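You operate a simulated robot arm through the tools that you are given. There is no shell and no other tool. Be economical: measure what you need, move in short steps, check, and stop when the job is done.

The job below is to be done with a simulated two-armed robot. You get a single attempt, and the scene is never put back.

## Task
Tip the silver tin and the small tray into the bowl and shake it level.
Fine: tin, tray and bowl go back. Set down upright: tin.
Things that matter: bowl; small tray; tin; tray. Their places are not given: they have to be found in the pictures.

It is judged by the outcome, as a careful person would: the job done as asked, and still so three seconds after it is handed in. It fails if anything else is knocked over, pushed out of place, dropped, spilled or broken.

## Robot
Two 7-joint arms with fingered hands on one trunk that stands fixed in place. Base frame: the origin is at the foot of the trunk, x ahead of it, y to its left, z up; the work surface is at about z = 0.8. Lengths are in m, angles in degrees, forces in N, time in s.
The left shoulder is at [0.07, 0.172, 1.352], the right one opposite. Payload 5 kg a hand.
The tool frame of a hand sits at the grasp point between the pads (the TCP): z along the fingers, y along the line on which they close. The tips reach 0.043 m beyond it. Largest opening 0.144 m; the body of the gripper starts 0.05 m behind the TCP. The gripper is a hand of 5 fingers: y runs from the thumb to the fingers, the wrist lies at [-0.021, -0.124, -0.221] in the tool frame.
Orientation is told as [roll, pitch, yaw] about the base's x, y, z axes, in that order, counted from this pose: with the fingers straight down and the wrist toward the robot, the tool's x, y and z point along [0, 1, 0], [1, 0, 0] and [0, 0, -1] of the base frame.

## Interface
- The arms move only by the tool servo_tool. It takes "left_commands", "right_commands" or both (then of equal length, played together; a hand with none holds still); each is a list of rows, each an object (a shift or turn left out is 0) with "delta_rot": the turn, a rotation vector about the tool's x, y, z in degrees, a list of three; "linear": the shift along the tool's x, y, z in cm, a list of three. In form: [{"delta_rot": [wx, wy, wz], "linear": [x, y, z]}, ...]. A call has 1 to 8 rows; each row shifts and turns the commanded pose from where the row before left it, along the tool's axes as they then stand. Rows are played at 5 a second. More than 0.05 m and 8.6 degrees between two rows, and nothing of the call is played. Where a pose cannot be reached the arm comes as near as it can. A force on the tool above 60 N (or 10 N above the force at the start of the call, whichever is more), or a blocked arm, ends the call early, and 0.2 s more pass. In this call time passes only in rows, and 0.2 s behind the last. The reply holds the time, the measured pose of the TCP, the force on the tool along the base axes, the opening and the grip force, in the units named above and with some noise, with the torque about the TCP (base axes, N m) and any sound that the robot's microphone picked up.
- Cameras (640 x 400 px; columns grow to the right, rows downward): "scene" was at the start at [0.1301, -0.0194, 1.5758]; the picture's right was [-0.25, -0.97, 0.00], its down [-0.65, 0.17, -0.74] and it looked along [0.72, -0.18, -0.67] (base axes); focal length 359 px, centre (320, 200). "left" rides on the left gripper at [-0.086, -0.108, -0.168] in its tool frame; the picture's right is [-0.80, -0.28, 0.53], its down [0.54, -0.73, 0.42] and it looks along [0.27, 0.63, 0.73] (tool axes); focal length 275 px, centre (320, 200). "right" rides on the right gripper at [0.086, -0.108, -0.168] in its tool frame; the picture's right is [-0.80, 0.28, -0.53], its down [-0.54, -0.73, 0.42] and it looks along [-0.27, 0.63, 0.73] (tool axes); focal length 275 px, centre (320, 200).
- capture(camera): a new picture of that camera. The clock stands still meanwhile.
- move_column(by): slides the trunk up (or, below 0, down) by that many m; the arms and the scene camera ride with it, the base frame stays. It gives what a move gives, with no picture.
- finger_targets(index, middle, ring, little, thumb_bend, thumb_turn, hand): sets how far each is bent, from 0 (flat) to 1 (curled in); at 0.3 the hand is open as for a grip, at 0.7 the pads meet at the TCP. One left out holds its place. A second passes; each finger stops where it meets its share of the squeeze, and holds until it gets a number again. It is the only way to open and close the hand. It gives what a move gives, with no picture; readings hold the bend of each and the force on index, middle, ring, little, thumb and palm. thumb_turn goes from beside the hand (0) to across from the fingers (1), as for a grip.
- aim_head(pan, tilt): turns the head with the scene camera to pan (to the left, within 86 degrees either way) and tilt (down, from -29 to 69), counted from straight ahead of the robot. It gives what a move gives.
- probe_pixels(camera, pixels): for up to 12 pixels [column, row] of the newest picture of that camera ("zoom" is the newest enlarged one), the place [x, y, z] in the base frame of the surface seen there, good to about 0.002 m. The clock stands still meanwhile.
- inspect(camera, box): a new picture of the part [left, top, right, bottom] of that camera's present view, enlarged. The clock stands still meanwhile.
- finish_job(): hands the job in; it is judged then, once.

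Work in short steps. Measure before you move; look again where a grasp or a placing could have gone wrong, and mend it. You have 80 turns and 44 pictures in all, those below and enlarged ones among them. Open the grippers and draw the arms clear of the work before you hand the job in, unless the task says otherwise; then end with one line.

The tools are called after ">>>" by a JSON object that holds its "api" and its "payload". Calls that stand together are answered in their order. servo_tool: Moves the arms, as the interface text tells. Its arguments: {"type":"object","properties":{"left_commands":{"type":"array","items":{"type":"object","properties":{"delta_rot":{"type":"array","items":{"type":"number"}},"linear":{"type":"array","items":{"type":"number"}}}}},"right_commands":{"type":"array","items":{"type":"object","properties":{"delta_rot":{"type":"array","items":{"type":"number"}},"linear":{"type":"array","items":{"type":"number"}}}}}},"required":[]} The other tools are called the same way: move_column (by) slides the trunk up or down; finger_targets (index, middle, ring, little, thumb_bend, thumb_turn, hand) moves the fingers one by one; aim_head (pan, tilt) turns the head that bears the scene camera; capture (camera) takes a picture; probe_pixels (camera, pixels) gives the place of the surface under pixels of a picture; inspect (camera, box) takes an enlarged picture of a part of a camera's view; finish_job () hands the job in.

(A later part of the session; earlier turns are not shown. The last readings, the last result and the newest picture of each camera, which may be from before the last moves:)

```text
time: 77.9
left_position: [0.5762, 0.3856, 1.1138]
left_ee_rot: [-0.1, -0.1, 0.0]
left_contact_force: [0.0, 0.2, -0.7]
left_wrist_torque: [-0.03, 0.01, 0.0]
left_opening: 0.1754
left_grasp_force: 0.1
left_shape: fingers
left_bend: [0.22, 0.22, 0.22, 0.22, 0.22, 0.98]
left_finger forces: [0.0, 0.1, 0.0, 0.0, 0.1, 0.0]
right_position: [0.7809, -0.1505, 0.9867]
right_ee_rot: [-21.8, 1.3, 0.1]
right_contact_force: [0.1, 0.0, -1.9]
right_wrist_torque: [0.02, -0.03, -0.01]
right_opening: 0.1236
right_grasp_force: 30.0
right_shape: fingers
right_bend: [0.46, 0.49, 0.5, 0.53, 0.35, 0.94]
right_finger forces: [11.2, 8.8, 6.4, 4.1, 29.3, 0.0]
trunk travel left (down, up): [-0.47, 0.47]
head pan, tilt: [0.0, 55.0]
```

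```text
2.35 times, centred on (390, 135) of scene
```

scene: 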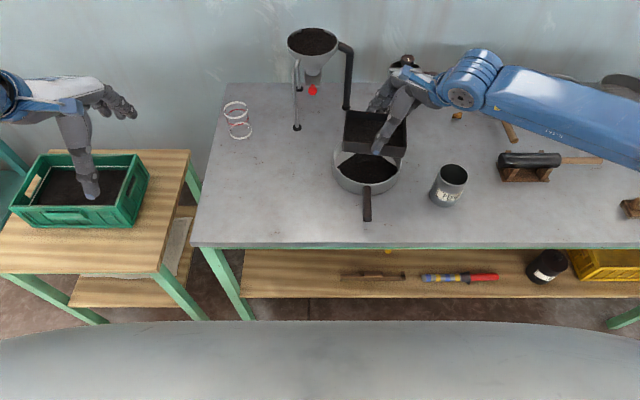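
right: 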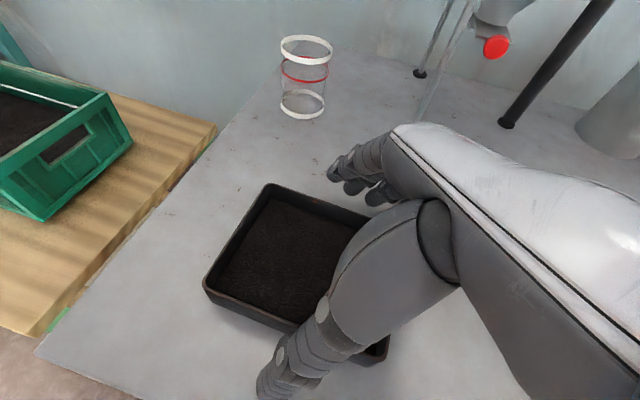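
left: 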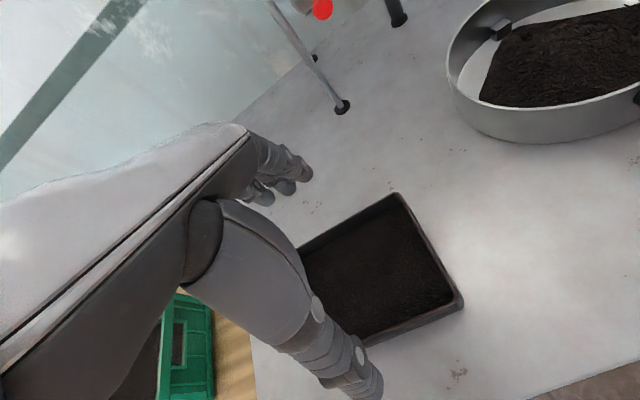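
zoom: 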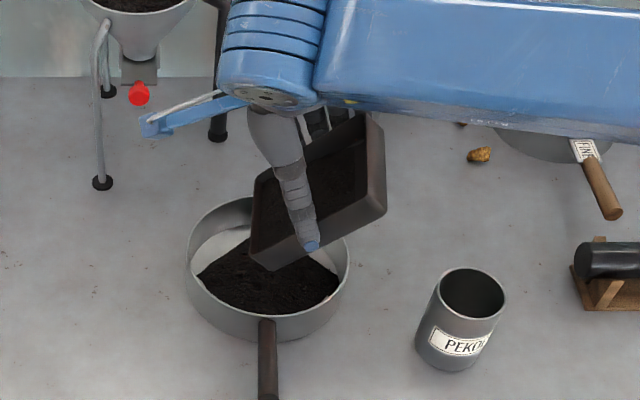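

Lip is over the bowl and nothing spilled. I continue tilting slowly, easing the lip leftward.

>>> {"api": "servo_tool", "payload": {"right_commands": [{"delta_rot": [0, -4, 0]}, {"delta_rot": [0, -4, 0]}, {"delta_rot": [0, -4, 0]}, {"delta_rot": [0, -4, 0]}, {"delta_rot": [0, -4, 0]}, {"delta_rot": [0, -4, 0]}, {"delta_rot": [0, -4, 0], "linear": [0.2, 0, -0.3]}, {"delta_rot": [0, -4, 0], "linear": [0.2, 0, -0.3]}]}}

>>> {"api": "servo_tool", "payload": {"right_commands": [{"delta_rot": [0, -4, 0], "linear": [0.2, 0, -0.45]}, {"delta_rot": [0, -4, 0], "linear": [0.2, 0, -0.45]}, {"delta_rot": [0, -4, 0], "linear": [0.2, 0, -0.45]}, {"delta_rot": [0, -4, 0], "linear": [0.2, 0, -0.45]}, {"delta_rot": [0, -4, 0], "linear": [0.1, 0, -0.45]}, {"delta_rot": [0, -4, 0], "linear": [0.1, 0, -0.45]}, {"delta_rot": [0, -4, 0], "linear": [0, 0, -0.4]}]}}

>>> {"api": "inspect", "payload": {"camera": "scene", "box": [270, 50, 510, 220]}}

```text
time: 79.7
left_position: [0.5759, 0.3866, 1.1122]
left_ee_rot: [-0.1, 0.0, 0.1]
left_contact_force: [0.3, 0.3, -0.4]
left_wrist_torque: [-0.01, -0.01, -0.01]
left_opening: 0.1754
left_grasp_force: 0.1
left_shape: fingers
left_bend: [0.22, 0.22, 0.22, 0.22, 0.22, 0.98]
left_finger forces: [0.1, 0.0, 0.1, 0.0, 0.0, 0.0]
right_position: [0.7801, -0.1435, 0.9895]
right_ee_rot: [-53.8, 1.4, 0.1]
right_contact_force: [0.2, 1.0, -1.5]
right_wrist_torque: [0.05, -0.02, 0.0]
right_opening: 0.1236
right_grasp_force: 29.8
right_shape: fingers
right_bend: [0.46, 0.49, 0.5, 0.53, 0.35, 0.94]
right_finger forces: [11.0, 8.8, 6.5, 4.1, 29.3, 0.0]
trunk travel left (down, up): [-0.47, 0.47]
head pan, tilt: [0.0, 55.0]
```

```text
time: 81.3
left_position: [0.5758, 0.386, 1.1124]
left_ee_rot: [-0.1, -0.1, 0.0]
left_contact_force: [-0.2, -0.3, -0.8]
left_wrist_torque: [-0.01, 0.0, 0.0]
left_opening: 0.1752
left_grasp_force: 0.0
left_shape: fingers
left_bend: [0.22, 0.22, 0.22, 0.22, 0.22, 0.98]
left_finger forces: [0.0, 0.0, 0.1, 0.1, 0.0, 0.0]
right_position: [0.7807, -0.1104, 0.9924]
right_ee_rot: [-81.7, 1.3, 0.0]
right_contact_force: [-1.2, 0.8, -0.4]
right_wrist_torque: [0.06, -0.03, -0.04]
right_opening: 0.1236
right_grasp_force: 30.4
right_shape: fingers
right_bend: [0.46, 0.49, 0.5, 0.53, 0.35, 0.94]
right_finger forces: [11.0, 8.8, 6.3, 4.1, 29.4, 0.0]
trunk travel left (down, up): [-0.47, 0.47]
head pan, tilt: [0.0, 55.0]
```

```text
2.35 times, centred on (390, 135) of scene
```

zoom: 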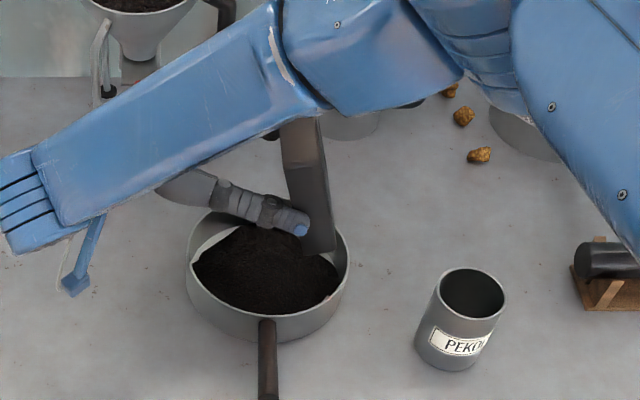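

No limit hit at roll -82 (tilt 108°), tea is in the bowl. I go on about 16° and shake out the rest.

>>> {"api": "servo_tool", "payload": {"right_commands": [{"delta_rot": [0, -4, 0], "linear": [0, 0, -0.5]}, {"delta_rot": [0, -4, 0], "linear": [0, 0, -0.5]}, {"delta_rot": [0, -4, 0], "linear": [0, 0, -0.5]}, {"delta_rot": [0, -4, 0], "linear": [0, 0, -0.5]}]}}

>>> {"api": "servo_tool", "payload": {"right_commands": [{"linear": [0, 0, 1]}, {"linear": [0, 0, -1]}, {"linear": [0, 0, 1]}, {"linear": [0, 0, -1]}, {"linear": [0, 1, 0]}, {"linear": [0, -1, 0]}, {"linear": [0, 1, 0]}, {"linear": [0, -1, 0]}]}}

```text
time: 82.3
left_position: [0.575, 0.3865, 1.1128]
left_ee_rot: [-0.1, 0.0, 0.0]
left_contact_force: [-0.6, 0.7, 0.7]
left_wrist_torque: [-0.02, -0.02, 0.01]
left_opening: 0.1752
left_grasp_force: 0.2
left_shape: fingers
left_bend: [0.22, 0.22, 0.22, 0.22, 0.22, 0.98]
left_finger forces: [0.0, 0.0, 0.0, 0.1, 0.1, 0.0]
right_position: [0.7795, -0.0899, 0.9932]
right_ee_rot: [-97.7, 1.5, 0.1]
right_contact_force: [0.2, 0.3, -0.9]
right_wrist_torque: [0.08, -0.03, -0.03]
right_opening: 0.1235
right_grasp_force: 29.6
right_shape: fingers
right_bend: [0.46, 0.49, 0.5, 0.53, 0.35, 0.94]
right_finger forces: [11.0, 8.8, 6.3, 4.1, 29.4, 0.0]
trunk travel left (down, up): [-0.47, 0.47]
head pan, tilt: [0.0, 55.0]
```

```text
time: 84.1
left_position: [0.5754, 0.3866, 1.1127]
left_ee_rot: [0.0, 0.1, 0.0]
left_contact_force: [0.0, 0.3, 0.4]
left_wrist_torque: [0.03, -0.03, 0.01]
left_opening: 0.1752
left_grasp_force: 0.1
left_shape: fingers
left_bend: [0.22, 0.22, 0.22, 0.22, 0.22, 0.98]
left_finger forces: [0.0, 0.0, 0.1, 0.0, 0.1, 0.0]
right_position: [0.7809, -0.0899, 0.9945]
right_ee_rot: [-97.7, 1.3, 0.0]
right_contact_force: [0.0, 1.0, -1.1]
right_wrist_torque: [0.06, -0.01, 0.03]
right_opening: 0.1235
right_grasp_force: 29.2
right_shape: fingers
right_bend: [0.46, 0.49, 0.5, 0.53, 0.35, 0.94]
right_finger forces: [11.1, 8.8, 6.5, 4.0, 29.4, 0.0]
trunk travel left (down, up): [-0.47, 0.47]
head pan, tilt: [0.0, 55.0]
```

The tray is emptied at 124°. I turn it back level and carry it above its old place, correcting its small yaw.

>>> {"api": "servo_tool", "payload": {"right_commands": [{"delta_rot": [0, 7.75, 0]}, {"delta_rot": [0, 7.75, 0]}, {"delta_rot": [0, 7.75, 0]}, {"delta_rot": [0, 7.75, 0]}, {"delta_rot": [0, 7.75, 0]}, {"delta_rot": [0, 7.75, 0]}, {"delta_rot": [0, 7.75, 0]}, {"delta_rot": [0, 7.75, 0]}]}}

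>>> {"api": "servo_tool", "payload": {"right_commands": [{"delta_rot": [0, 7.75, 0]}, {"delta_rot": [0, 7.75, 0]}, {"delta_rot": [0, 7.75, 0]}, {"delta_rot": [0, 7.75, 0]}, {"delta_rot": [0, 7.75, 0]}, {"delta_rot": [0, 7.75, 0]}, {"delta_rot": [0, 7.75, 0]}, {"delta_rot": [0, 7.75, 0]}]}}

>>> {"api": "servo_tool", "payload": {"right_commands": [{"linear": [3.04, -1.6, 2.08]}, {"linear": [3.04, -1.6, 2.08]}, {"linear": [3.04, -1.6, 2.08]}, {"linear": [3.04, -1.6, 2.08]}, {"linear": [3.04, -1.6, 2.08]}, {"linear": [3.04, -1.6, 2.08]}, {"delta_rot": [-0.5, 0, -5.8]}]}}

>>> {"api": "capture", "payload": {"camera": "scene"}}

```text
time: 85.9
left_position: [0.5741, 0.3853, 1.1135]
left_ee_rot: [0.0, 0.0, 0.2]
left_contact_force: [0.2, -0.3, -1.0]
left_wrist_torque: [0.01, -0.01, -0.04]
left_opening: 0.1756
left_grasp_force: 0.0
left_shape: fingers
left_bend: [0.22, 0.22, 0.22, 0.22, 0.22, 0.98]
left_finger forces: [0.0, 0.1, 0.0, 0.0, 0.0, 0.0]
right_position: [0.7797, -0.0906, 0.9927]
right_ee_rot: [-35.5, 1.4, 0.1]
right_contact_force: [-0.2, -0.1, -1.0]
right_wrist_torque: [-0.02, -0.01, 0.0]
right_opening: 0.1235
right_grasp_force: 29.6
right_shape: fingers
right_bend: [0.46, 0.49, 0.5, 0.53, 0.35, 0.94]
right_finger forces: [10.8, 8.6, 6.3, 4.0, 28.8, 0.0]
trunk travel left (down, up): [-0.47, 0.47]
head pan, tilt: [0.0, 55.0]
```

```text
time: 87.7
left_position: [0.5766, 0.385, 1.1132]
left_ee_rot: [0.1, 0.0, 0.0]
left_contact_force: [-0.3, -0.8, 0.1]
left_wrist_torque: [0.04, 0.04, 0.02]
left_opening: 0.1755
left_grasp_force: 0.1
left_shape: fingers
left_bend: [0.22, 0.22, 0.22, 0.22, 0.22, 0.98]
left_finger forces: [0.0, 0.0, 0.0, 0.0, 0.0, 0.0]
right_position: [0.7813, -0.0907, 0.9934]
right_ee_rot: [26.4, 1.2, 0.0]
right_contact_force: [0.0, 0.0, -0.5]
right_wrist_torque: [-0.05, -0.01, 0.02]
right_opening: 0.1234
right_grasp_force: 29.2
right_shape: fingers
right_bend: [0.46, 0.49, 0.5, 0.53, 0.35, 0.94]
right_finger forces: [10.7, 8.7, 6.2, 4.0, 28.5, 0.0]
trunk travel left (down, up): [-0.47, 0.47]
head pan, tilt: [0.0, 55.0]
```

```text
time: 89.3
left_position: [0.5763, 0.3839, 1.1124]
left_ee_rot: [0.1, 0.0, -0.1]
left_contact_force: [-0.4, 0.3, 0.5]
left_wrist_torque: [0.03, -0.01, 0.0]
left_opening: 0.1753
left_grasp_force: 0.1
left_shape: fingers
left_bend: [0.22, 0.22, 0.22, 0.22, 0.22, 0.98]
left_finger forces: [0.0, 0.0, 0.0, 0.1, 0.0, 0.0]
right_position: [0.6837, 0.1255, 0.9634]
right_ee_rot: [26.4, -1.7, 5.1]
right_contact_force: [0.4, -0.3, -1.3]
right_wrist_torque: [0.01, 0.0, 0.0]
right_opening: 0.1232
right_grasp_force: 29.5
right_shape: fingers
right_bend: [0.46, 0.49, 0.5, 0.53, 0.35, 0.94]
right_finger forces: [10.6, 8.7, 6.4, 4.1, 28.6, 0.0]
trunk travel left (down, up): [-0.47, 0.47]
head pan, tilt: [0.0, 55.0]
```

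```text
5 pictures are left
```

scene: 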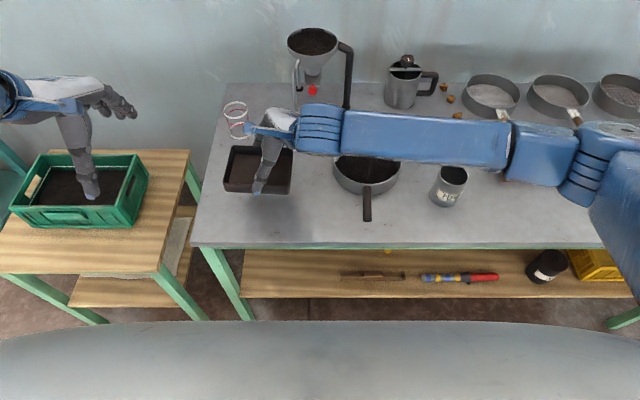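

The tray is empty and table clean. I probe the held tray's corners for height and placement before lowering.

>>> {"api": "probe_pixels", "payload": {"camera": "scene", "pixels": [[225, 183], [287, 186], [232, 147], [291, 152], [226, 190], [286, 193], [240, 147], [245, 184]]}}

```text
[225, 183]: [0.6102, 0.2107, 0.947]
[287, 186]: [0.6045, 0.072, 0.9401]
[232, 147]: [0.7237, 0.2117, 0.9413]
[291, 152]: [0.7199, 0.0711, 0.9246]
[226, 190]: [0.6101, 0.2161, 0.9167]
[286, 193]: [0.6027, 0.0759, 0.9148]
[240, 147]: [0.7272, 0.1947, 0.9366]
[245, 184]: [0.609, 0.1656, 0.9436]
```

The tray rim is at about 0.941 nearly level, centred (0.666,0.141). I lower 10 cm, then a few mm slowly.

>>> {"api": "servo_tool", "payload": {"right_commands": [{"linear": [-0.95, 0, 2.4]}, {"linear": [-1.11, 0, 2.23]}, {"linear": [-1.11, 0, 2.23]}, {"linear": [-1.11, 0, 2.23]}, {"linear": [-0.13, 0, 0.27]}]}}

>>> {"api": "servo_tool", "payload": {"right_commands": [{"linear": [-0.11, 0, 0.22]}]}}

```text
time: 90.5
left_position: [0.576, 0.3854, 1.1126]
left_ee_rot: [0.1, 0.0, 0.0]
left_contact_force: [-0.6, -0.7, 0.2]
left_wrist_torque: [0.0, -0.01, 0.03]
left_opening: 0.1753
left_grasp_force: 0.1
left_shape: fingers
left_bend: [0.22, 0.22, 0.22, 0.22, 0.22, 0.98]
left_finger forces: [0.1, 0.0, 0.0, 0.0, 0.1, 0.1]
right_position: [0.6873, 0.13, 0.8599]
right_ee_rot: [26.2, -1.7, 5.1]
right_contact_force: [-0.2, 0.3, -0.9]
right_wrist_torque: [-0.02, -0.05, 0.0]
right_opening: 0.1233
right_grasp_force: 29.0
right_shape: fingers
right_bend: [0.46, 0.49, 0.5, 0.53, 0.35, 0.94]
right_finger forces: [10.7, 8.7, 6.3, 4.0, 28.4, 0.1]
trunk travel left (down, up): [-0.47, 0.47]
head pan, tilt: [0.0, 55.0]
```

```text
time: 90.9
left_position: [0.5741, 0.3859, 1.1129]
left_ee_rot: [-0.1, -0.1, 0.0]
left_contact_force: [0.3, -1.0, 0.0]
left_wrist_torque: [0.02, -0.03, 0.02]
left_opening: 0.1753
left_grasp_force: 0.1
left_shape: fingers
left_bend: [0.22, 0.22, 0.22, 0.22, 0.22, 0.98]
left_finger forces: [0.0, 0.1, 0.0, 0.0, 0.0, 0.0]
right_position: [0.6864, 0.1301, 0.8582]
right_ee_rot: [26.3, -1.8, 5.1]
right_contact_force: [0.9, 0.6, 5.4]
right_wrist_torque: [-0.2, -0.3, 0.0]
right_opening: 0.1233
right_grasp_force: 31.0
right_shape: fingers
right_bend: [0.46, 0.49, 0.5, 0.53, 0.35, 0.94]
right_finger forces: [10.7, 8.7, 8.9, 4.5, 29.2, 0.0]
trunk travel left (down, up): [-0.47, 0.47]
head pan, tilt: [0.0, 55.0]
```

Contact with the table (5 N). I release in two steps and rise straight up.

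>>> {"api": "finger_targets", "payload": {"hand": "right", "index": 0.36, "middle": 0.38, "ring": 0.39, "little": 0.41, "thumb_bend": 0.27}}

>>> {"api": "finger_targets", "payload": {"hand": "right", "index": 0.22, "middle": 0.22, "ring": 0.22, "little": 0.22, "thumb_bend": 0.22}}

>>> {"api": "servo_tool", "payload": {"right_commands": [{"linear": [0.45, 0, -0.9]}, {"linear": [0.9, 0, -1.8]}, {"linear": [1.35, 0, -2.7]}, {"linear": [1.8, 0, -3.6]}, {"linear": [1.8, 0, -3.6]}]}}

```text
time: 91.9
left_position: [0.5755, 0.3854, 1.1143]
left_ee_rot: [0.0, 0.0, 0.0]
left_contact_force: [0.7, 1.4, 0.0]
left_wrist_torque: [0.0, 0.03, 0.02]
left_opening: 0.1754
left_grasp_force: 0.0
left_shape: fingers
left_bend: [0.22, 0.22, 0.22, 0.22, 0.22, 0.98]
left_finger forces: [0.0, 0.0, 0.0, 0.1, 0.0, 0.0]
right_position: [0.6862, 0.1299, 0.8585]
right_ee_rot: [26.4, -1.7, 5.1]
right_contact_force: [0.3, 0.6, 0.8]
right_wrist_torque: [-0.01, -0.04, -0.04]
right_opening: 0.1431
right_grasp_force: 0.0
right_shape: fingers
right_bend: [0.36, 0.38, 0.39, 0.41, 0.27, 0.97]
right_finger forces: [0.0, 0.1, 0.1, 0.0, 0.2, 0.1]
trunk travel left (down, up): [-0.47, 0.47]
head pan, tilt: [0.0, 55.0]
```

```text
time: 92.9
left_position: [0.5752, 0.3853, 1.1135]
left_ee_rot: [0.1, 0.0, 0.1]
left_contact_force: [-0.4, 0.3, -0.7]
left_wrist_torque: [-0.02, 0.03, -0.01]
left_opening: 0.1757
left_grasp_force: 0.1
left_shape: fingers
left_bend: [0.22, 0.22, 0.22, 0.22, 0.22, 0.98]
left_finger forces: [0.1, 0.0, 0.0, 0.0, 0.0, 0.0]
right_position: [0.6875, 0.1298, 0.857]
right_ee_rot: [26.4, -1.8, 5.2]
right_contact_force: [0.4, -0.4, -0.3]
right_wrist_torque: [-0.03, -0.03, 0.04]
right_opening: 0.1751
right_grasp_force: 0.0
right_shape: fingers
right_bend: [0.22, 0.22, 0.22, 0.22, 0.22, 0.97]
right_finger forces: [0.0, 0.1, 0.1, 0.0, 0.1, 0.1]
trunk travel left (down, up): [-0.47, 0.47]
head pan, tilt: [0.0, 55.0]
```

```text
time: 94.1
left_position: [0.575, 0.3853, 1.1126]
left_ee_rot: [0.1, 0.0, 0.0]
left_contact_force: [-0.5, -0.4, 0.3]
left_wrist_torque: [-0.04, 0.02, 0.02]
left_opening: 0.1753
left_grasp_force: 0.0
left_shape: fingers
left_bend: [0.22, 0.22, 0.22, 0.22, 0.22, 0.98]
left_finger forces: [0.1, 0.0, 0.1, 0.1, 0.1, 0.1]
right_position: [0.6838, 0.1298, 0.9984]
right_ee_rot: [26.3, -1.6, 5.1]
right_contact_force: [-0.3, -0.8, -0.1]
right_wrist_torque: [0.03, -0.03, -0.02]
right_opening: 0.1759
right_grasp_force: 0.1
right_shape: fingers
right_bend: [0.22, 0.22, 0.22, 0.22, 0.22, 0.97]
right_finger forces: [0.0, 0.0, 0.0, 0.0, 0.0, 0.1]
trunk travel left (down, up): [-0.47, 0.47]
head pan, tilt: [0.0, 55.0]
```

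Tray released. Next the bowl's handle (x 0.575–0.67, y≈-0.115, top z 0.851): I level the right hand, move above the handle and yaw it so it closes across the handle.

>>> {"api": "servo_tool", "payload": {"right_commands": [{"delta_rot": [0, -8.58, 0]}, {"delta_rot": [0, -8.58, 0]}, {"delta_rot": [0, -8.58, 0]}, {"linear": [-4.7, -1.7, 0]}, {"linear": [-4.7, -1.7, 0]}, {"linear": [-4.7, -1.7, 0]}, {"linear": [-4.7, -1.7, 0]}, {"linear": [-4.7, -1.7, 0]}]}}

>>> {"api": "servo_tool", "payload": {"right_commands": [{"delta_rot": [0, 0, -8.5]}, {"delta_rot": [0, 0, -8.5]}, {"delta_rot": [0, 0, -8.5]}, {"delta_rot": [0, 0, -8.5]}, {"delta_rot": [0, 0, -8.5]}, {"delta_rot": [0, 0, -8.5]}, {"delta_rot": [0, 0, -8.5]}, {"delta_rot": [0, 0, -8.5]}]}}

```text
time: 95.9
left_position: [0.5739, 0.3835, 1.1142]
left_ee_rot: [0.1, -0.1, 0.1]
left_contact_force: [-1.3, -0.7, 0.1]
left_wrist_torque: [0.06, -0.03, 0.04]
left_opening: 0.1755
left_grasp_force: 0.1
left_shape: fingers
left_bend: [0.22, 0.22, 0.22, 0.22, 0.22, 0.98]
left_finger forces: [0.0, 0.0, 0.1, 0.1, 0.0, 0.0]
right_position: [0.617, -0.1122, 0.9943]
right_ee_rot: [0.8, -1.8, 5.2]
right_contact_force: [0.0, -0.5, 0.3]
right_wrist_torque: [0.02, -0.02, 0.0]
right_opening: 0.1755
right_grasp_force: 0.1
right_shape: fingers
right_bend: [0.22, 0.22, 0.22, 0.22, 0.22, 0.98]
right_finger forces: [0.0, 0.0, 0.1, 0.0, 0.0, 0.0]
trunk travel left (down, up): [-0.47, 0.47]
head pan, tilt: [0.0, 55.0]
```

```text
time: 97.9
left_position: [0.5748, 0.3816, 1.1145]
left_ee_rot: [0.2, -0.1, -0.1]
left_contact_force: [-1.1, -0.7, -0.5]
left_wrist_torque: [0.1, -0.04, -0.03]
left_opening: 0.1753
left_grasp_force: 0.0
left_shape: fingers
left_bend: [0.22, 0.22, 0.22, 0.22, 0.22, 0.98]
left_finger forces: [0.0, 0.0, 0.0, 0.1, 0.0, 0.0]
right_position: [0.5335, -0.0105, 0.9475]
right_ee_rot: [8.2, -7.9, 74.6]
right_contact_force: [0.3, -1.9, -1.1]
right_wrist_torque: [0.13, -0.02, -0.05]
right_opening: 0.1758
right_grasp_force: 0.1
right_shape: fingers
right_bend: [0.22, 0.22, 0.22, 0.22, 0.22, 0.98]
right_finger forces: [0.1, 0.1, 0.0, 0.0, 0.1, 0.1]
right hand out of reach, approached as far as the arm can: row 8
trunk travel left (down, up): [-0.47, 0.47]
head pan, tilt: [0.0, 55.0]
stopped in row 8 (right hand): the arm was blocked; the commanded pose is now the measured one
```

The yaw is limited to about 70° here, which is usable since the fingers adapt individually. I correct the orientation to level, yaw ≈66°, and move back above the handle.

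>>> {"api": "servo_tool", "payload": {"right_commands": [{"linear": [0, 0, -1.5]}, {"delta_rot": [4, -4.1, 4.3]}, {"delta_rot": [4, -4.1, 4.3]}, {"linear": [-3.5, -2.64, -1]}, {"linear": [-3.5, -2.64, -1]}, {"linear": [-3.5, -2.64, -1]}]}}

```text
time: 99.5
left_position: [0.5767, 0.387, 1.1132]
left_ee_rot: [-0.1, 0.0, 0.0]
left_contact_force: [0.5, 1.2, -0.5]
left_wrist_torque: [-0.08, 0.0, 0.0]
left_opening: 0.1753
left_grasp_force: 0.1
left_shape: fingers
left_bend: [0.22, 0.22, 0.22, 0.22, 0.22, 0.98]
left_finger forces: [0.0, 0.0, 0.0, 0.0, 0.0, 0.0]
right_position: [0.5631, -0.0905, 0.957]
right_ee_rot: [6.0, 0.3, 67.6]
right_contact_force: [-0.5, -0.9, -0.4]
right_wrist_torque: [0.04, 0.02, -0.03]
right_opening: 0.1761
right_grasp_force: 0.1
right_shape: fingers
right_bend: [0.22, 0.22, 0.22, 0.22, 0.22, 0.98]
right_finger forces: [0.0, 0.0, 0.0, 0.0, 0.0, 0.0]
trunk travel left (down, up): [-0.47, 0.47]
head pan, tilt: [0.0, 55.0]
stopped in row 6 (right hand): the arm was blocked; the commanded pose is now the measured one
```

Blocked again at this side. I swing the yaw the other way (toward -85), where the right hand had more room.

>>> {"api": "servo_tool", "payload": {"right_commands": [{"linear": [0, 0, -3]}, {"delta_rot": [0, -3, 8]}, {"delta_rot": [0, -3, 8]}, {"delta_rot": [0, 0, 8.5]}, {"delta_rot": [0, 0, 8.5]}, {"delta_rot": [0, 0, 8.5]}, {"delta_rot": [0, 0, 8.5]}, {"delta_rot": [0, 0, 8.5]}]}}

>>> {"api": "servo_tool", "payload": {"right_commands": [{"delta_rot": [0, 0, 8.5]}, {"delta_rot": [0, 0, 8.5]}, {"delta_rot": [0, 0, 8.5]}, {"delta_rot": [0, 0, 8.5]}, {"delta_rot": [0, 0, 8.5]}, {"delta_rot": [0, 0, 8.5]}, {"delta_rot": [0, 0, 8.5]}, {"delta_rot": [0, 0, 8.5]}]}}

>>> {"api": "servo_tool", "payload": {"right_commands": [{"delta_rot": [0, 0, 8.5]}, {"delta_rot": [0, 0, 8.5]}]}}

```text
time: 101.3
left_position: [0.5768, 0.3851, 1.1118]
left_ee_rot: [0.0, 0.0, 0.0]
left_contact_force: [0.6, 0.2, 0.6]
left_wrist_torque: [0.01, 0.01, 0.04]
left_opening: 0.1757
left_grasp_force: 0.0
left_shape: fingers
left_bend: [0.22, 0.22, 0.22, 0.22, 0.22, 0.98]
left_finger forces: [0.1, 0.0, 0.0, 0.0, 0.0, 0.0]
right_position: [0.5644, -0.0949, 0.9783]
right_ee_rot: [-0.8, 0.4, 9.0]
right_contact_force: [0.1, 0.1, 0.0]
right_wrist_torque: [-0.01, 0.0, 0.0]
right_opening: 0.1755
right_grasp_force: 0.0
right_shape: fingers
right_bend: [0.22, 0.22, 0.22, 0.22, 0.22, 0.97]
right_finger forces: [0.0, 0.0, 0.0, 0.0, 0.1, 0.1]
right hand out of reach, approached as far as the arm can: row 1
trunk travel left (down, up): [-0.47, 0.47]
head pan, tilt: [0.0, 55.0]
```

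```text
time: 103.1
left_position: [0.5771, 0.385, 1.1116]
left_ee_rot: [-0.1, 0.0, 0.0]
left_contact_force: [-0.1, -0.2, 0.4]
left_wrist_torque: [0.01, -0.01, -0.01]
left_opening: 0.1753
left_grasp_force: 0.0
left_shape: fingers
left_bend: [0.22, 0.22, 0.22, 0.22, 0.22, 0.98]
left_finger forces: [0.0, 0.1, 0.1, 0.0, 0.0, 0.0]
right_position: [0.5647, -0.0968, 0.977]
right_ee_rot: [-0.9, -0.6, -59.0]
right_contact_force: [-0.4, -0.2, -0.3]
right_wrist_torque: [-0.01, -0.02, 0.0]
right_opening: 0.1757
right_grasp_force: 0.0
right_shape: fingers
right_bend: [0.22, 0.22, 0.22, 0.22, 0.22, 0.97]
right_finger forces: [0.0, 0.0, 0.1, 0.0, 0.0, 0.0]
trunk travel left (down, up): [-0.47, 0.47]
head pan, tilt: [0.0, 55.0]
```

```text
time: 103.7
left_position: [0.5771, 0.3858, 1.1116]
left_ee_rot: [-0.1, 0.1, 0.0]
left_contact_force: [-0.8, 0.1, 0.1]
left_wrist_torque: [-0.03, 0.02, 0.02]
left_opening: 0.1753
left_grasp_force: 0.1
left_shape: fingers
left_bend: [0.22, 0.22, 0.22, 0.22, 0.22, 0.98]
left_finger forces: [0.0, 0.0, 0.0, 0.0, 0.1, 0.1]
right_position: [0.5654, -0.095, 0.9767]
right_ee_rot: [-0.7, -0.8, -75.9]
right_contact_force: [0.1, -0.3, 0.2]
right_wrist_torque: [-0.04, 0.0, 0.02]
right_opening: 0.1753
right_grasp_force: 0.1
right_shape: fingers
right_bend: [0.22, 0.22, 0.22, 0.22, 0.22, 0.97]
right_finger forces: [0.0, 0.1, 0.0, 0.1, 0.1, 0.0]
trunk travel left (down, up): [-0.47, 0.47]
head pan, tilt: [0.0, 55.0]
```

Yaw -76 went freely. I add 17°, centre over the handle at (0.615,-0.116), narrow the fingers a bit and descend partway.

>>> {"api": "servo_tool", "payload": {"right_commands": [{"delta_rot": [0, 0, 8.5]}, {"delta_rot": [0, 0, 8.5]}, {"linear": [2.55, 0.9, 0]}, {"linear": [2.55, 0.9, 0]}, {"linear": [0, 0, 2.5]}, {"linear": [0, 0, 2.5]}]}}

>>> {"api": "finger_targets", "payload": {"hand": "right", "index": 0.4, "middle": 0.4, "ring": 0.4, "little": 0.4, "thumb_bend": 0.4}}

>>> {"api": "capture", "payload": {"camera": "scene"}}

```text
time: 105.1
left_position: [0.5783, 0.3853, 1.1126]
left_ee_rot: [-0.1, 0.0, 0.0]
left_contact_force: [-0.3, -0.4, 0.0]
left_wrist_torque: [0.02, 0.03, 0.02]
left_opening: 0.1754
left_grasp_force: 0.0
left_shape: fingers
left_bend: [0.22, 0.22, 0.22, 0.22, 0.22, 0.98]
left_finger forces: [0.1, 0.1, 0.1, 0.1, 0.1, 0.0]
right_position: [0.6145, -0.1181, 0.9282]
right_ee_rot: [-0.4, -0.8, -92.8]
right_contact_force: [-0.5, -0.7, 0.0]
right_wrist_torque: [0.0, 0.0, 0.03]
right_opening: 0.1757
right_grasp_force: 0.0
right_shape: fingers
right_bend: [0.22, 0.22, 0.22, 0.22, 0.22, 0.97]
right_finger forces: [0.0, 0.0, 0.0, 0.0, 0.0, 0.0]
trunk travel left (down, up): [-0.47, 0.47]
head pan, tilt: [0.0, 55.0]
```

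```text
time: 106.1
left_position: [0.5767, 0.3856, 1.112]
left_ee_rot: [0.0, 0.0, 0.0]
left_contact_force: [1.3, 0.9, -0.7]
left_wrist_torque: [-0.01, 0.0, -0.02]
left_opening: 0.1751
left_grasp_force: 0.1
left_shape: fingers
left_bend: [0.22, 0.22, 0.22, 0.22, 0.22, 0.98]
left_finger forces: [0.0, 0.1, 0.0, 0.1, 0.0, 0.1]
right_position: [0.6146, -0.1179, 0.9279]
right_ee_rot: [-0.5, -0.8, -92.9]
right_contact_force: [0.8, 0.1, 0.2]
right_wrist_torque: [0.06, 0.02, -0.04]
right_opening: 0.1154
right_grasp_force: 0.1
right_shape: fingers
right_bend: [0.4, 0.4, 0.4, 0.4, 0.4, 0.97]
right_finger forces: [0.1, 0.0, 0.0, 0.0, 0.1, 0.0]
trunk travel left (down, up): [-0.47, 0.47]
head pan, tilt: [0.0, 55.0]
```

```text
4 pictures are left
```

scene: 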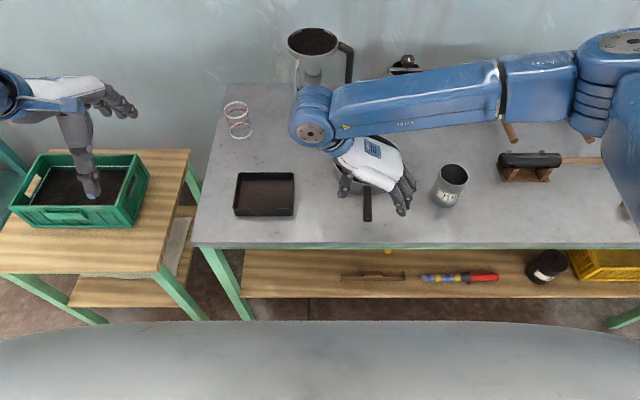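

The handle lies between thumb (345,190) and fingers (400,200); tray is back in place. I descend 7.8 cm and close on the handle.

>>> {"api": "servo_tool", "payload": {"right_commands": [{"linear": [0, 0, 2.5]}, {"linear": [0, 0, 2.5]}, {"linear": [0, 0, 1.5]}, {"linear": [0, 0, 1.2]}]}}

>>> {"api": "finger_targets", "payload": {"hand": "right", "index": 0.7, "middle": 0.7, "ring": 0.7, "little": 0.7, "thumb_bend": 0.7}}

```text
time: 107.1
left_position: [0.5755, 0.3852, 1.1135]
left_ee_rot: [0.0, 0.0, -0.1]
left_contact_force: [0.3, 0.1, -0.4]
left_wrist_torque: [0.0, 0.07, 0.01]
left_opening: 0.1756
left_grasp_force: 0.0
left_shape: fingers
left_bend: [0.22, 0.22, 0.22, 0.22, 0.22, 0.98]
left_finger forces: [0.0, 0.0, 0.0, 0.1, 0.0, 0.0]
right_position: [0.6139, -0.1179, 0.8498]
right_ee_rot: [-0.4, -0.9, -92.7]
right_contact_force: [0.3, 0.3, 0.7]
right_wrist_torque: [-0.02, -0.02, 0.01]
right_opening: 0.1152
right_grasp_force: 0.1
right_shape: fingers
right_bend: [0.4, 0.4, 0.4, 0.4, 0.4, 0.97]
right_finger forces: [0.0, 0.0, 0.0, 0.0, 0.1, 0.0]
trunk travel left (down, up): [-0.47, 0.47]
head pan, tilt: [0.0, 55.0]
```

```text
time: 108.1
left_position: [0.5762, 0.3853, 1.1124]
left_ee_rot: [0.0, 0.0, 0.0]
left_contact_force: [-0.1, -0.2, 0.2]
left_wrist_torque: [0.01, -0.01, 0.03]
left_opening: 0.1752
left_grasp_force: 0.0
left_shape: fingers
left_bend: [0.22, 0.22, 0.22, 0.22, 0.22, 0.98]
left_finger forces: [0.0, 0.0, 0.1, 0.0, 0.0, 0.1]
right_position: [0.6136, -0.1185, 0.8507]
right_ee_rot: [-0.5, -0.9, -92.8]
right_contact_force: [-1.5, 1.0, -0.4]
right_wrist_torque: [0.02, -0.01, 0.04]
right_opening: 0.0089
right_grasp_force: 0.3
right_shape: fingers
right_bend: [0.7, 0.7, 0.7, 0.7, 0.69, 0.98]
right_finger forces: [0.1, 0.1, 0.1, 0.1, 0.6, 0.1]
trunk travel left (down, up): [-0.47, 0.47]
head pan, tilt: [0.0, 55.0]
```

The fingers closed on nothing (opening 0.009). I look with the hand camera to see where the handle is.

>>> {"api": "capture", "payload": {"camera": "right"}}

```text
3 pictures are left
```

right: 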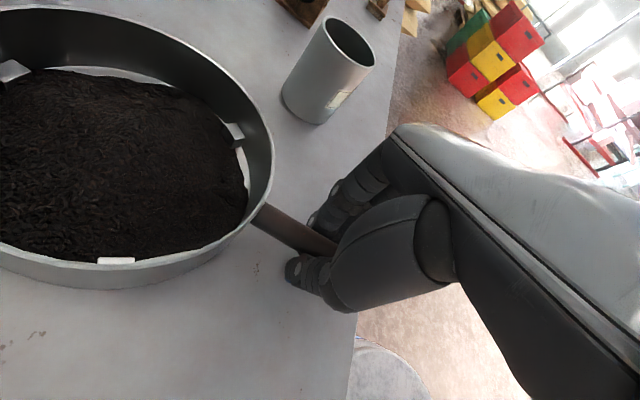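

The handle runs into the hand between thumb and fingers. I probe handle and fingertip heights.

>>> {"api": "probe_pixels", "payload": {"camera": "right", "pixels": [[265, 215], [285, 228], [310, 242], [290, 243], [292, 270], [318, 215], [322, 200], [330, 250], [200, 248], [240, 160], [60, 170], [150, 200]]}}

```text
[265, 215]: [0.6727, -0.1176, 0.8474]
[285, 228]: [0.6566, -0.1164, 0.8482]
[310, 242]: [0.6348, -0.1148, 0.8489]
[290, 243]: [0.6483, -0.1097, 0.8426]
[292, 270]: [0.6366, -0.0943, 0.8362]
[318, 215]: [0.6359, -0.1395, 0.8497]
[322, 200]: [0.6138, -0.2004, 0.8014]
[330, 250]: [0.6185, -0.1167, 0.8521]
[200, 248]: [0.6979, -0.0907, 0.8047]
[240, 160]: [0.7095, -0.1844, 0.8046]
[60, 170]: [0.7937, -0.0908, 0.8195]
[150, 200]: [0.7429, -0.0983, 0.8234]
```

The handle (top z 0.849) does lie between thumb (y -0.094) and fingers (y -0.14); the digits just need more bend. I close further.

>>> {"api": "finger_targets", "payload": {"hand": "right", "index": 0.9, "middle": 0.9, "ring": 0.9, "little": 0.9, "thumb_bend": 0.9}}

```text
time: 109.1
left_position: [0.5779, 0.3846, 1.1126]
left_ee_rot: [0.1, 0.0, -0.1]
left_contact_force: [0.2, 0.5, -1.1]
left_wrist_torque: [0.0, 0.0, -0.01]
left_opening: 0.1755
left_grasp_force: 0.0
left_shape: fingers
left_bend: [0.22, 0.22, 0.22, 0.22, 0.22, 0.98]
left_finger forces: [0.0, 0.0, 0.0, 0.0, 0.1, 0.0]
right_position: [0.6147, -0.1182, 0.8506]
right_ee_rot: [-0.4, -0.9, -92.8]
right_contact_force: [-0.7, -0.3, -1.5]
right_wrist_torque: [0.0, 0.02, 0.0]
right_opening: 0.0
right_grasp_force: 0.9
right_shape: fingers
right_bend: [0.85, 0.9, 0.89, 0.9, 0.85, 0.97]
right_finger forces: [0.0, 0.3, 0.1, 0.0, 1.1, 0.1]
trunk travel left (down, up): [-0.47, 0.47]
head pan, tilt: [0.0, 55.0]
```

The digits have closed around under the handle without pinching it. I open, rise 2 cm, and close again so the pads meet on the handle's sides.

>>> {"api": "finger_targets", "payload": {"hand": "right", "index": 0.45, "middle": 0.45, "ring": 0.45, "little": 0.45, "thumb_bend": 0.45}}

>>> {"api": "servo_tool", "payload": {"right_commands": [{"linear": [0, 0, -1]}, {"linear": [0, 0, -0.8]}]}}

>>> {"api": "finger_targets", "payload": {"hand": "right", "index": 0.72, "middle": 0.72, "ring": 0.72, "little": 0.72, "thumb_bend": 0.72}}

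```text
time: 110.1
left_position: [0.5768, 0.3852, 1.1133]
left_ee_rot: [0.0, 0.0, 0.0]
left_contact_force: [0.0, 0.4, 0.3]
left_wrist_torque: [0.0, 0.02, 0.01]
left_opening: 0.1756
left_grasp_force: 0.1
left_shape: fingers
left_bend: [0.22, 0.22, 0.22, 0.22, 0.22, 0.98]
left_finger forces: [0.0, 0.1, 0.0, 0.1, 0.0, 0.0]
right_position: [0.6137, -0.1177, 0.8509]
right_ee_rot: [-0.4, -0.8, -92.8]
right_contact_force: [-0.4, 0.0, -0.8]
right_wrist_torque: [-0.03, -0.01, 0.0]
right_opening: 0.0962
right_grasp_force: 0.0
right_shape: fingers
right_bend: [0.45, 0.45, 0.45, 0.45, 0.45, 0.97]
right_finger forces: [0.0, 0.0, 0.0, 0.0, 0.1, 0.1]
trunk travel left (down, up): [-0.47, 0.47]
head pan, tilt: [0.0, 55.0]
```

```text
time: 110.7
left_position: [0.5766, 0.3841, 1.1129]
left_ee_rot: [0.1, 0.0, 0.0]
left_contact_force: [0.1, -0.2, 0.0]
left_wrist_torque: [0.03, -0.01, 0.01]
left_opening: 0.1754
left_grasp_force: 0.0
left_shape: fingers
left_bend: [0.22, 0.22, 0.22, 0.22, 0.22, 0.98]
left_finger forces: [0.0, 0.0, 0.1, 0.0, 0.0, 0.0]
right_position: [0.615, -0.1185, 0.8687]
right_ee_rot: [-0.5, -0.9, -92.8]
right_contact_force: [0.4, 0.2, -0.1]
right_wrist_torque: [0.01, -0.02, 0.01]
right_opening: 0.0961
right_grasp_force: 0.1
right_shape: fingers
right_bend: [0.45, 0.45, 0.45, 0.45, 0.45, 0.97]
right_finger forces: [0.0, 0.0, 0.0, 0.0, 0.0, 0.1]
trunk travel left (down, up): [-0.47, 0.47]
head pan, tilt: [0.0, 55.0]
```

```text
time: 111.7
left_position: [0.5766, 0.3837, 1.1129]
left_ee_rot: [-0.1, 0.0, 0.1]
left_contact_force: [-0.4, -0.4, -0.2]
left_wrist_torque: [0.01, 0.0, 0.01]
left_opening: 0.1756
left_grasp_force: 0.1
left_shape: fingers
left_bend: [0.22, 0.22, 0.22, 0.22, 0.22, 0.98]
left_finger forces: [0.1, 0.0, 0.1, 0.0, 0.0, 0.1]
right_position: [0.6144, -0.1186, 0.8687]
right_ee_rot: [-0.5, -0.8, -92.7]
right_contact_force: [0.2, 0.4, 0.2]
right_wrist_torque: [0.09, -0.12, 0.24]
right_opening: 0.0181
right_grasp_force: 13.2
right_shape: fingers
right_bend: [0.71, 0.71, 0.71, 0.72, 0.66, 0.97]
right_finger forces: [5.8, 4.3, 4.2, 0.0, 11.7, 0.0]
trunk travel left (down, up): [-0.47, 0.47]
head pan, tilt: [0.0, 55.0]
```

Now the handle is pinched (opening 0.018, 13 N). I tighten the squeeze and shake the bowl on the table with short strokes, ending where it began.

>>> {"api": "finger_targets", "payload": {"hand": "right", "index": 0.85, "middle": 0.85, "ring": 0.85, "little": 0.85, "thumb_bend": 0.8}}

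>>> {"api": "servo_tool", "payload": {"right_commands": [{"linear": [1, 0, 0]}, {"linear": [-2, 0, 0]}, {"linear": [2, 0, 0]}, {"linear": [-2, 0, 0]}, {"linear": [2, 0, 0]}, {"linear": [-2, 0, 0]}, {"linear": [2, 0, 0]}, {"linear": [-1, 0, 0]}]}}

>>> {"api": "inspect", "payload": {"camera": "right", "box": [0, 0, 400, 320]}}

```text
time: 112.7
left_position: [0.576, 0.3845, 1.1119]
left_ee_rot: [-0.1, 0.0, 0.1]
left_contact_force: [-0.8, -1.2, -0.9]
left_wrist_torque: [-0.02, 0.01, 0.01]
left_opening: 0.1753
left_grasp_force: 0.1
left_shape: fingers
left_bend: [0.22, 0.22, 0.22, 0.22, 0.22, 0.98]
left_finger forces: [0.1, 0.0, 0.0, 0.0, 0.1, 0.0]
right_position: [0.6147, -0.1175, 0.8683]
right_ee_rot: [-0.4, -1.0, -92.8]
right_contact_force: [0.7, -0.7, -0.4]
right_wrist_torque: [-0.06, -0.11, -0.12]
right_opening: 0.0029
right_grasp_force: 28.1
right_shape: fingers
right_bend: [0.77, 0.79, 0.85, 0.85, 0.74, 0.92]
right_finger forces: [18.8, 11.7, 0.1, 0.1, 25.8, 0.0]
trunk travel left (down, up): [-0.47, 0.47]
head pan, tilt: [0.0, 55.0]
```

```text
time: 114.5
left_position: [0.5774, 0.3859, 1.1125]
left_ee_rot: [0.0, 0.0, 0.0]
left_contact_force: [0.2, 0.3, -1.1]
left_wrist_torque: [0.05, -0.01, -0.01]
left_opening: 0.1753
left_grasp_force: 0.1
left_shape: fingers
left_bend: [0.22, 0.22, 0.22, 0.22, 0.22, 0.98]
left_finger forces: [0.1, 0.0, 0.0, 0.0, 0.1, 0.0]
right_position: [0.6153, -0.1184, 0.8688]
right_ee_rot: [-0.4, -0.8, -92.9]
right_contact_force: [0.3, 0.5, -1.8]
right_wrist_torque: [0.05, -0.09, 0.11]
right_opening: 0.0029
right_grasp_force: 31.8
right_shape: fingers
right_bend: [0.77, 0.79, 0.85, 0.85, 0.74, 0.92]
right_finger forces: [16.5, 12.2, 10.3, 0.1, 25.0, 0.1]
trunk travel left (down, up): [-0.47, 0.47]
head pan, tilt: [0.0, 55.0]
```

```text
1.25 times, centred on (200, 160) of right
```

zoom: 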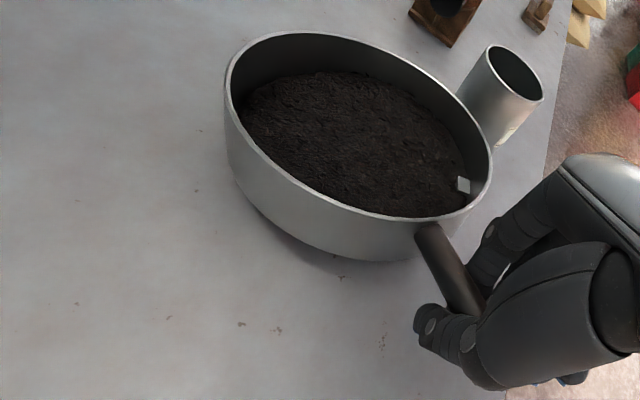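

The tea looks fairly level now. I probe the bowl's rim, foot and tea surface for level and position.

>>> {"api": "probe_pixels", "payload": {"camera": "zoom", "pixels": [[227, 85], [300, 35], [400, 58], [490, 165], [455, 216], [370, 214], [280, 160], [270, 110], [340, 130], [420, 180], [330, 90], [440, 255]]}}

```text
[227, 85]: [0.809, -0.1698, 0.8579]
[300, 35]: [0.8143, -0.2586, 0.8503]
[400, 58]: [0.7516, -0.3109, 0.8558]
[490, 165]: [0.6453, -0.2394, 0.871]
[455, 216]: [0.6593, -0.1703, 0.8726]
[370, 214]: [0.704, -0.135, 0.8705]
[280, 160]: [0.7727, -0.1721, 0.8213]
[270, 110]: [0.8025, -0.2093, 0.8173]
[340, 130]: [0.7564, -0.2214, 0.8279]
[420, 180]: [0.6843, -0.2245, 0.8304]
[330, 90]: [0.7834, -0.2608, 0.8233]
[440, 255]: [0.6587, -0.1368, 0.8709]
```

The bowl has swung about -35° about my grip (centre now ≈(0.736,-0.219), toward the tin) and its handle side is lifted 2 cm. I swing it back by turning the hand +35° about the grip, then lower the handle.

>>> {"api": "servo_tool", "payload": {"right_commands": [{"delta_rot": [0, 0, -5]}, {"delta_rot": [0, 0, -5]}, {"delta_rot": [0, 0, -5]}, {"delta_rot": [0, 0, -5]}, {"delta_rot": [0, 0, -5]}, {"delta_rot": [0, 0, -5]}, {"delta_rot": [0, 0, -5]}]}}

>>> {"api": "capture", "payload": {"camera": "right"}}

```text
time: 116.1
left_position: [0.577, 0.385, 1.1125]
left_ee_rot: [0.0, -0.1, 0.0]
left_contact_force: [-0.4, -0.7, -0.4]
left_wrist_torque: [0.02, -0.02, 0.0]
left_opening: 0.1754
left_grasp_force: 0.0
left_shape: fingers
left_bend: [0.22, 0.22, 0.22, 0.22, 0.22, 0.98]
left_finger forces: [0.1, 0.0, 0.1, 0.0, 0.0, 0.0]
right_position: [0.6134, -0.1167, 0.869]
right_ee_rot: [-0.9, -0.5, -57.6]
right_contact_force: [0.5, -0.9, -1.5]
right_wrist_torque: [-0.02, -0.09, -0.21]
right_opening: 0.0028
right_grasp_force: 28.5
right_shape: fingers
right_bend: [0.77, 0.79, 0.85, 0.85, 0.74, 0.92]
right_finger forces: [20.3, 12.3, 0.0, 0.1, 23.6, 0.1]
trunk travel left (down, up): [-0.47, 0.47]
head pan, tilt: [0.0, 55.0]
```

```text
1 pictures are left
```

right: 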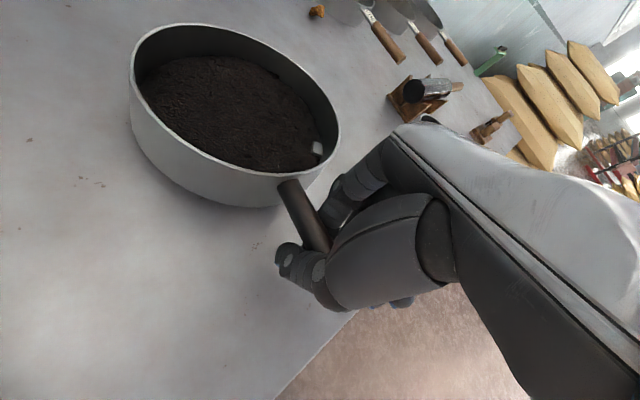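

The bowl followed. I probe its rim and handle.

>>> {"api": "probe_pixels", "payload": {"camera": "right", "pixels": [[132, 80], [200, 26], [270, 50], [339, 140], [320, 168], [240, 170], [170, 135], [290, 190], [310, 235], [200, 100], [170, 80], [280, 150]]}}

```text
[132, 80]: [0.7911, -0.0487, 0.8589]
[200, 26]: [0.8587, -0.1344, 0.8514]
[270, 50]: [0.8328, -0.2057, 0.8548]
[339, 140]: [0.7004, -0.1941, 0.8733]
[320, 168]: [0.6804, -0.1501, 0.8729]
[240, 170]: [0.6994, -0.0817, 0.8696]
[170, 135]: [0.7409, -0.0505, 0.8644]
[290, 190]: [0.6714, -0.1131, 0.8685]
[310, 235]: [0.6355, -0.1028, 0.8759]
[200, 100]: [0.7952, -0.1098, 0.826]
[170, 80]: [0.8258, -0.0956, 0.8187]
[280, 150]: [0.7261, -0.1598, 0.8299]
```

Bowl centre is back at about (0.768,-0.138), within 8 mm; tea is level relative to the bowl (within ~4 mm), only the handle side is still 2 cm up. I lower it and give a few more short strokes along the handle.

>>> {"api": "servo_tool", "payload": {"right_commands": [{"linear": [0, 0, 0.6]}, {"linear": [0, 0, 0.6]}, {"linear": [0, 0, 0.5]}, {"linear": [0, 0, 0.3]}]}}

>>> {"api": "servo_tool", "payload": {"right_commands": [{"linear": [0.6, 0.4, 0]}, {"linear": [-1.2, -0.8, 0]}, {"linear": [1.2, 0.8, 0]}, {"linear": [-1.2, -0.8, 0]}, {"linear": [1.2, 0.8, 0]}, {"linear": [-1.2, -0.8, 0]}, {"linear": [0.6, 0.4, 0]}]}}

```text
time: 117.1
left_position: [0.5768, 0.3839, 1.1129]
left_ee_rot: [0.0, 0.0, 0.0]
left_contact_force: [-0.8, 0.9, -0.3]
left_wrist_torque: [0.0, 0.01, 0.03]
left_opening: 0.1755
left_grasp_force: 0.1
left_shape: fingers
left_bend: [0.22, 0.22, 0.22, 0.22, 0.22, 0.98]
left_finger forces: [0.0, 0.0, 0.0, 0.0, 0.1, 0.0]
right_position: [0.6141, -0.1181, 0.8492]
right_ee_rot: [-0.8, -0.5, -57.9]
right_contact_force: [-1.2, -0.5, -0.5]
right_wrist_torque: [0.0, -0.3, -0.04]
right_opening: 0.0025
right_grasp_force: 19.2
right_shape: fingers
right_bend: [0.77, 0.79, 0.85, 0.85, 0.74, 0.92]
right_finger forces: [6.8, 14.3, 0.1, 0.0, 17.5, 0.0]
trunk travel left (down, up): [-0.47, 0.47]
head pan, tilt: [0.0, 55.0]
```

```text
time: 118.7
left_position: [0.5762, 0.3852, 1.1128]
left_ee_rot: [-0.1, 0.0, 0.0]
left_contact_force: [0.1, 0.4, 0.0]
left_wrist_torque: [0.0, 0.0, 0.01]
left_opening: 0.1754
left_grasp_force: 0.1
left_shape: fingers
left_bend: [0.22, 0.22, 0.22, 0.22, 0.22, 0.98]
left_finger forces: [0.0, 0.0, 0.1, 0.1, 0.0, 0.0]
right_position: [0.6139, -0.1178, 0.8485]
right_ee_rot: [-0.9, -0.4, -57.8]
right_contact_force: [-1.1, 0.3, -0.2]
right_wrist_torque: [0.04, -0.17, 0.01]
right_opening: 0.0023
right_grasp_force: 18.7
right_shape: fingers
right_bend: [0.77, 0.79, 0.85, 0.85, 0.74, 0.92]
right_finger forces: [6.6, 14.0, 0.0, 0.0, 17.6, 0.0]
trunk travel left (down, up): [-0.47, 0.47]
head pan, tilt: [0.0, 55.0]
```

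Shaken again and held in place. I open the hand and rise straight up.

>>> {"api": "finger_targets", "payload": {"hand": "right", "index": 0.4, "middle": 0.4, "ring": 0.4, "little": 0.4, "thumb_bend": 0.4}}

>>> {"api": "servo_tool", "payload": {"right_commands": [{"linear": [0, 0, -1]}, {"linear": [0, 0, -2]}, {"linear": [0, 0, -3]}, {"linear": [0, 0, -4]}, {"linear": [0, 0, -4]}, {"linear": [0, 0, -4]}, {"linear": [0, 0, -4]}]}}

```text
time: 119.7
left_position: [0.5773, 0.3857, 1.1132]
left_ee_rot: [-0.1, 0.0, 0.0]
left_contact_force: [1.5, -0.8, -0.4]
left_wrist_torque: [0.0, 0.01, -0.03]
left_opening: 0.1754
left_grasp_force: 0.0
left_shape: fingers
left_bend: [0.22, 0.22, 0.22, 0.22, 0.22, 0.98]
left_finger forces: [0.0, 0.0, 0.0, 0.1, 0.0, 0.1]
right_position: [0.6147, -0.1172, 0.848]
right_ee_rot: [-0.7, -0.5, -57.8]
right_contact_force: [-0.2, -0.5, -0.2]
right_wrist_torque: [0.01, 0.0, -0.02]
right_opening: 0.1139
right_grasp_force: 0.0
right_shape: fingers
right_bend: [0.4, 0.4, 0.4, 0.4, 0.4, 0.97]
right_finger forces: [0.1, 0.0, 0.1, 0.0, 0.1, 0.0]
trunk travel left (down, up): [-0.47, 0.47]
head pan, tilt: [0.0, 55.0]
```

```text
time: 121.3
left_position: [0.5772, 0.3852, 1.113]
left_ee_rot: [0.0, -0.1, 0.0]
left_contact_force: [-0.1, 0.0, 0.2]
left_wrist_torque: [0.02, -0.03, 0.03]
left_opening: 0.1756
left_grasp_force: 0.1
left_shape: fingers
left_bend: [0.22, 0.22, 0.22, 0.22, 0.22, 0.98]
left_finger forces: [0.2, 0.0, 0.1, 0.1, 0.0, 0.0]
right_position: [0.6165, -0.1162, 1.0724]
right_ee_rot: [-0.7, -0.5, -57.8]
right_contact_force: [-0.6, 0.6, 1.0]
right_wrist_torque: [0.0, -0.04, 0.02]
right_opening: 0.114
right_grasp_force: 0.0
right_shape: fingers
right_bend: [0.4, 0.4, 0.4, 0.4, 0.4, 0.97]
right_finger forces: [0.1, 0.1, 0.1, 0.0, 0.0, 0.0]
trunk travel left (down, up): [-0.47, 0.47]
head pan, tilt: [0.0, 55.0]
```

Clear of the handle. I draw the right arm off to the right, then take the last picture.

>>> {"api": "servo_tool", "payload": {"right_commands": [{"linear": [-2.56, 3.71, -0.6]}, {"linear": [-2.56, 3.71, -0.6]}, {"linear": [-2.56, 3.71, -0.6]}, {"linear": [-2.56, 3.71, -0.6]}, {"linear": [-2.56, 3.71, -0.6]}, {"linear": [-2.56, 3.71, -0.6]}, {"linear": [-2.56, 3.71, -0.6]}, {"linear": [-2.56, 3.71, -0.6]}]}}

>>> {"api": "servo_tool", "payload": {"right_commands": [{"linear": [-2, 2.8, -0.6]}, {"linear": [-2, 2.8, -0.6]}, {"linear": [-2, 2.8, -0.6]}]}}

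>>> {"api": "capture", "payload": {"camera": "scene"}}

```text
time: 123.1
left_position: [0.5753, 0.3839, 1.114]
left_ee_rot: [0.2, -0.1, 0.0]
left_contact_force: [-0.5, -0.4, 0.8]
left_wrist_torque: [0.03, -0.03, 0.02]
left_opening: 0.1753
left_grasp_force: 0.1
left_shape: fingers
left_bend: [0.22, 0.22, 0.22, 0.22, 0.22, 0.98]
left_finger forces: [0.0, 0.1, 0.0, 0.0, 0.0, 0.1]
right_position: [0.599, -0.476, 1.1215]
right_ee_rot: [-0.7, -0.5, -57.7]
right_contact_force: [0.2, -0.4, 0.3]
right_wrist_torque: [0.0, 0.01, 0.0]
right_opening: 0.114
right_grasp_force: 0.0
right_shape: fingers
right_bend: [0.4, 0.4, 0.4, 0.4, 0.4, 0.98]
right_finger forces: [0.0, 0.0, 0.1, 0.1, 0.0, 0.0]
trunk travel left (down, up): [-0.47, 0.47]
head pan, tilt: [0.0, 55.0]
```

```text
time: 123.9
left_position: [0.5768, 0.3857, 1.113]
left_ee_rot: [0.0, -0.1, 0.0]
left_contact_force: [-0.7, -0.2, 0.4]
left_wrist_torque: [-0.02, -0.03, -0.03]
left_opening: 0.1752
left_grasp_force: 0.2
left_shape: fingers
left_bend: [0.22, 0.22, 0.22, 0.22, 0.22, 0.98]
left_finger forces: [0.0, 0.1, 0.0, 0.1, 0.1, 0.1]
right_position: [0.5928, -0.5775, 1.1433]
right_ee_rot: [-0.9, -0.5, -57.7]
right_contact_force: [1.0, 1.2, -0.9]
right_wrist_torque: [-0.03, 0.01, -0.02]
right_opening: 0.1143
right_grasp_force: 0.0
right_shape: fingers
right_bend: [0.4, 0.4, 0.4, 0.4, 0.4, 0.98]
right_finger forces: [0.0, 0.0, 0.1, 0.1, 0.1, 0.0]
trunk travel left (down, up): [-0.47, 0.47]
head pan, tilt: [0.0, 55.0]
```

```text
0 pictures are left
```

scene: 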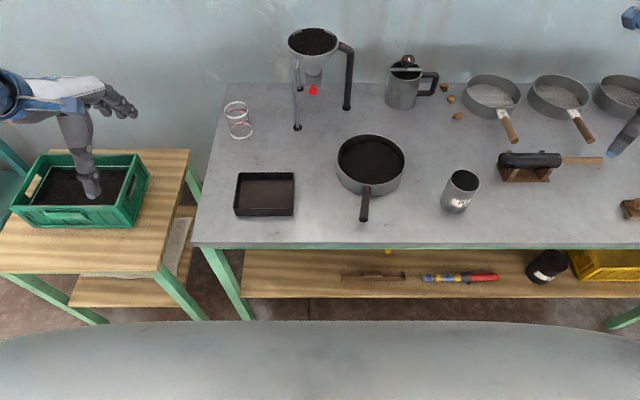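

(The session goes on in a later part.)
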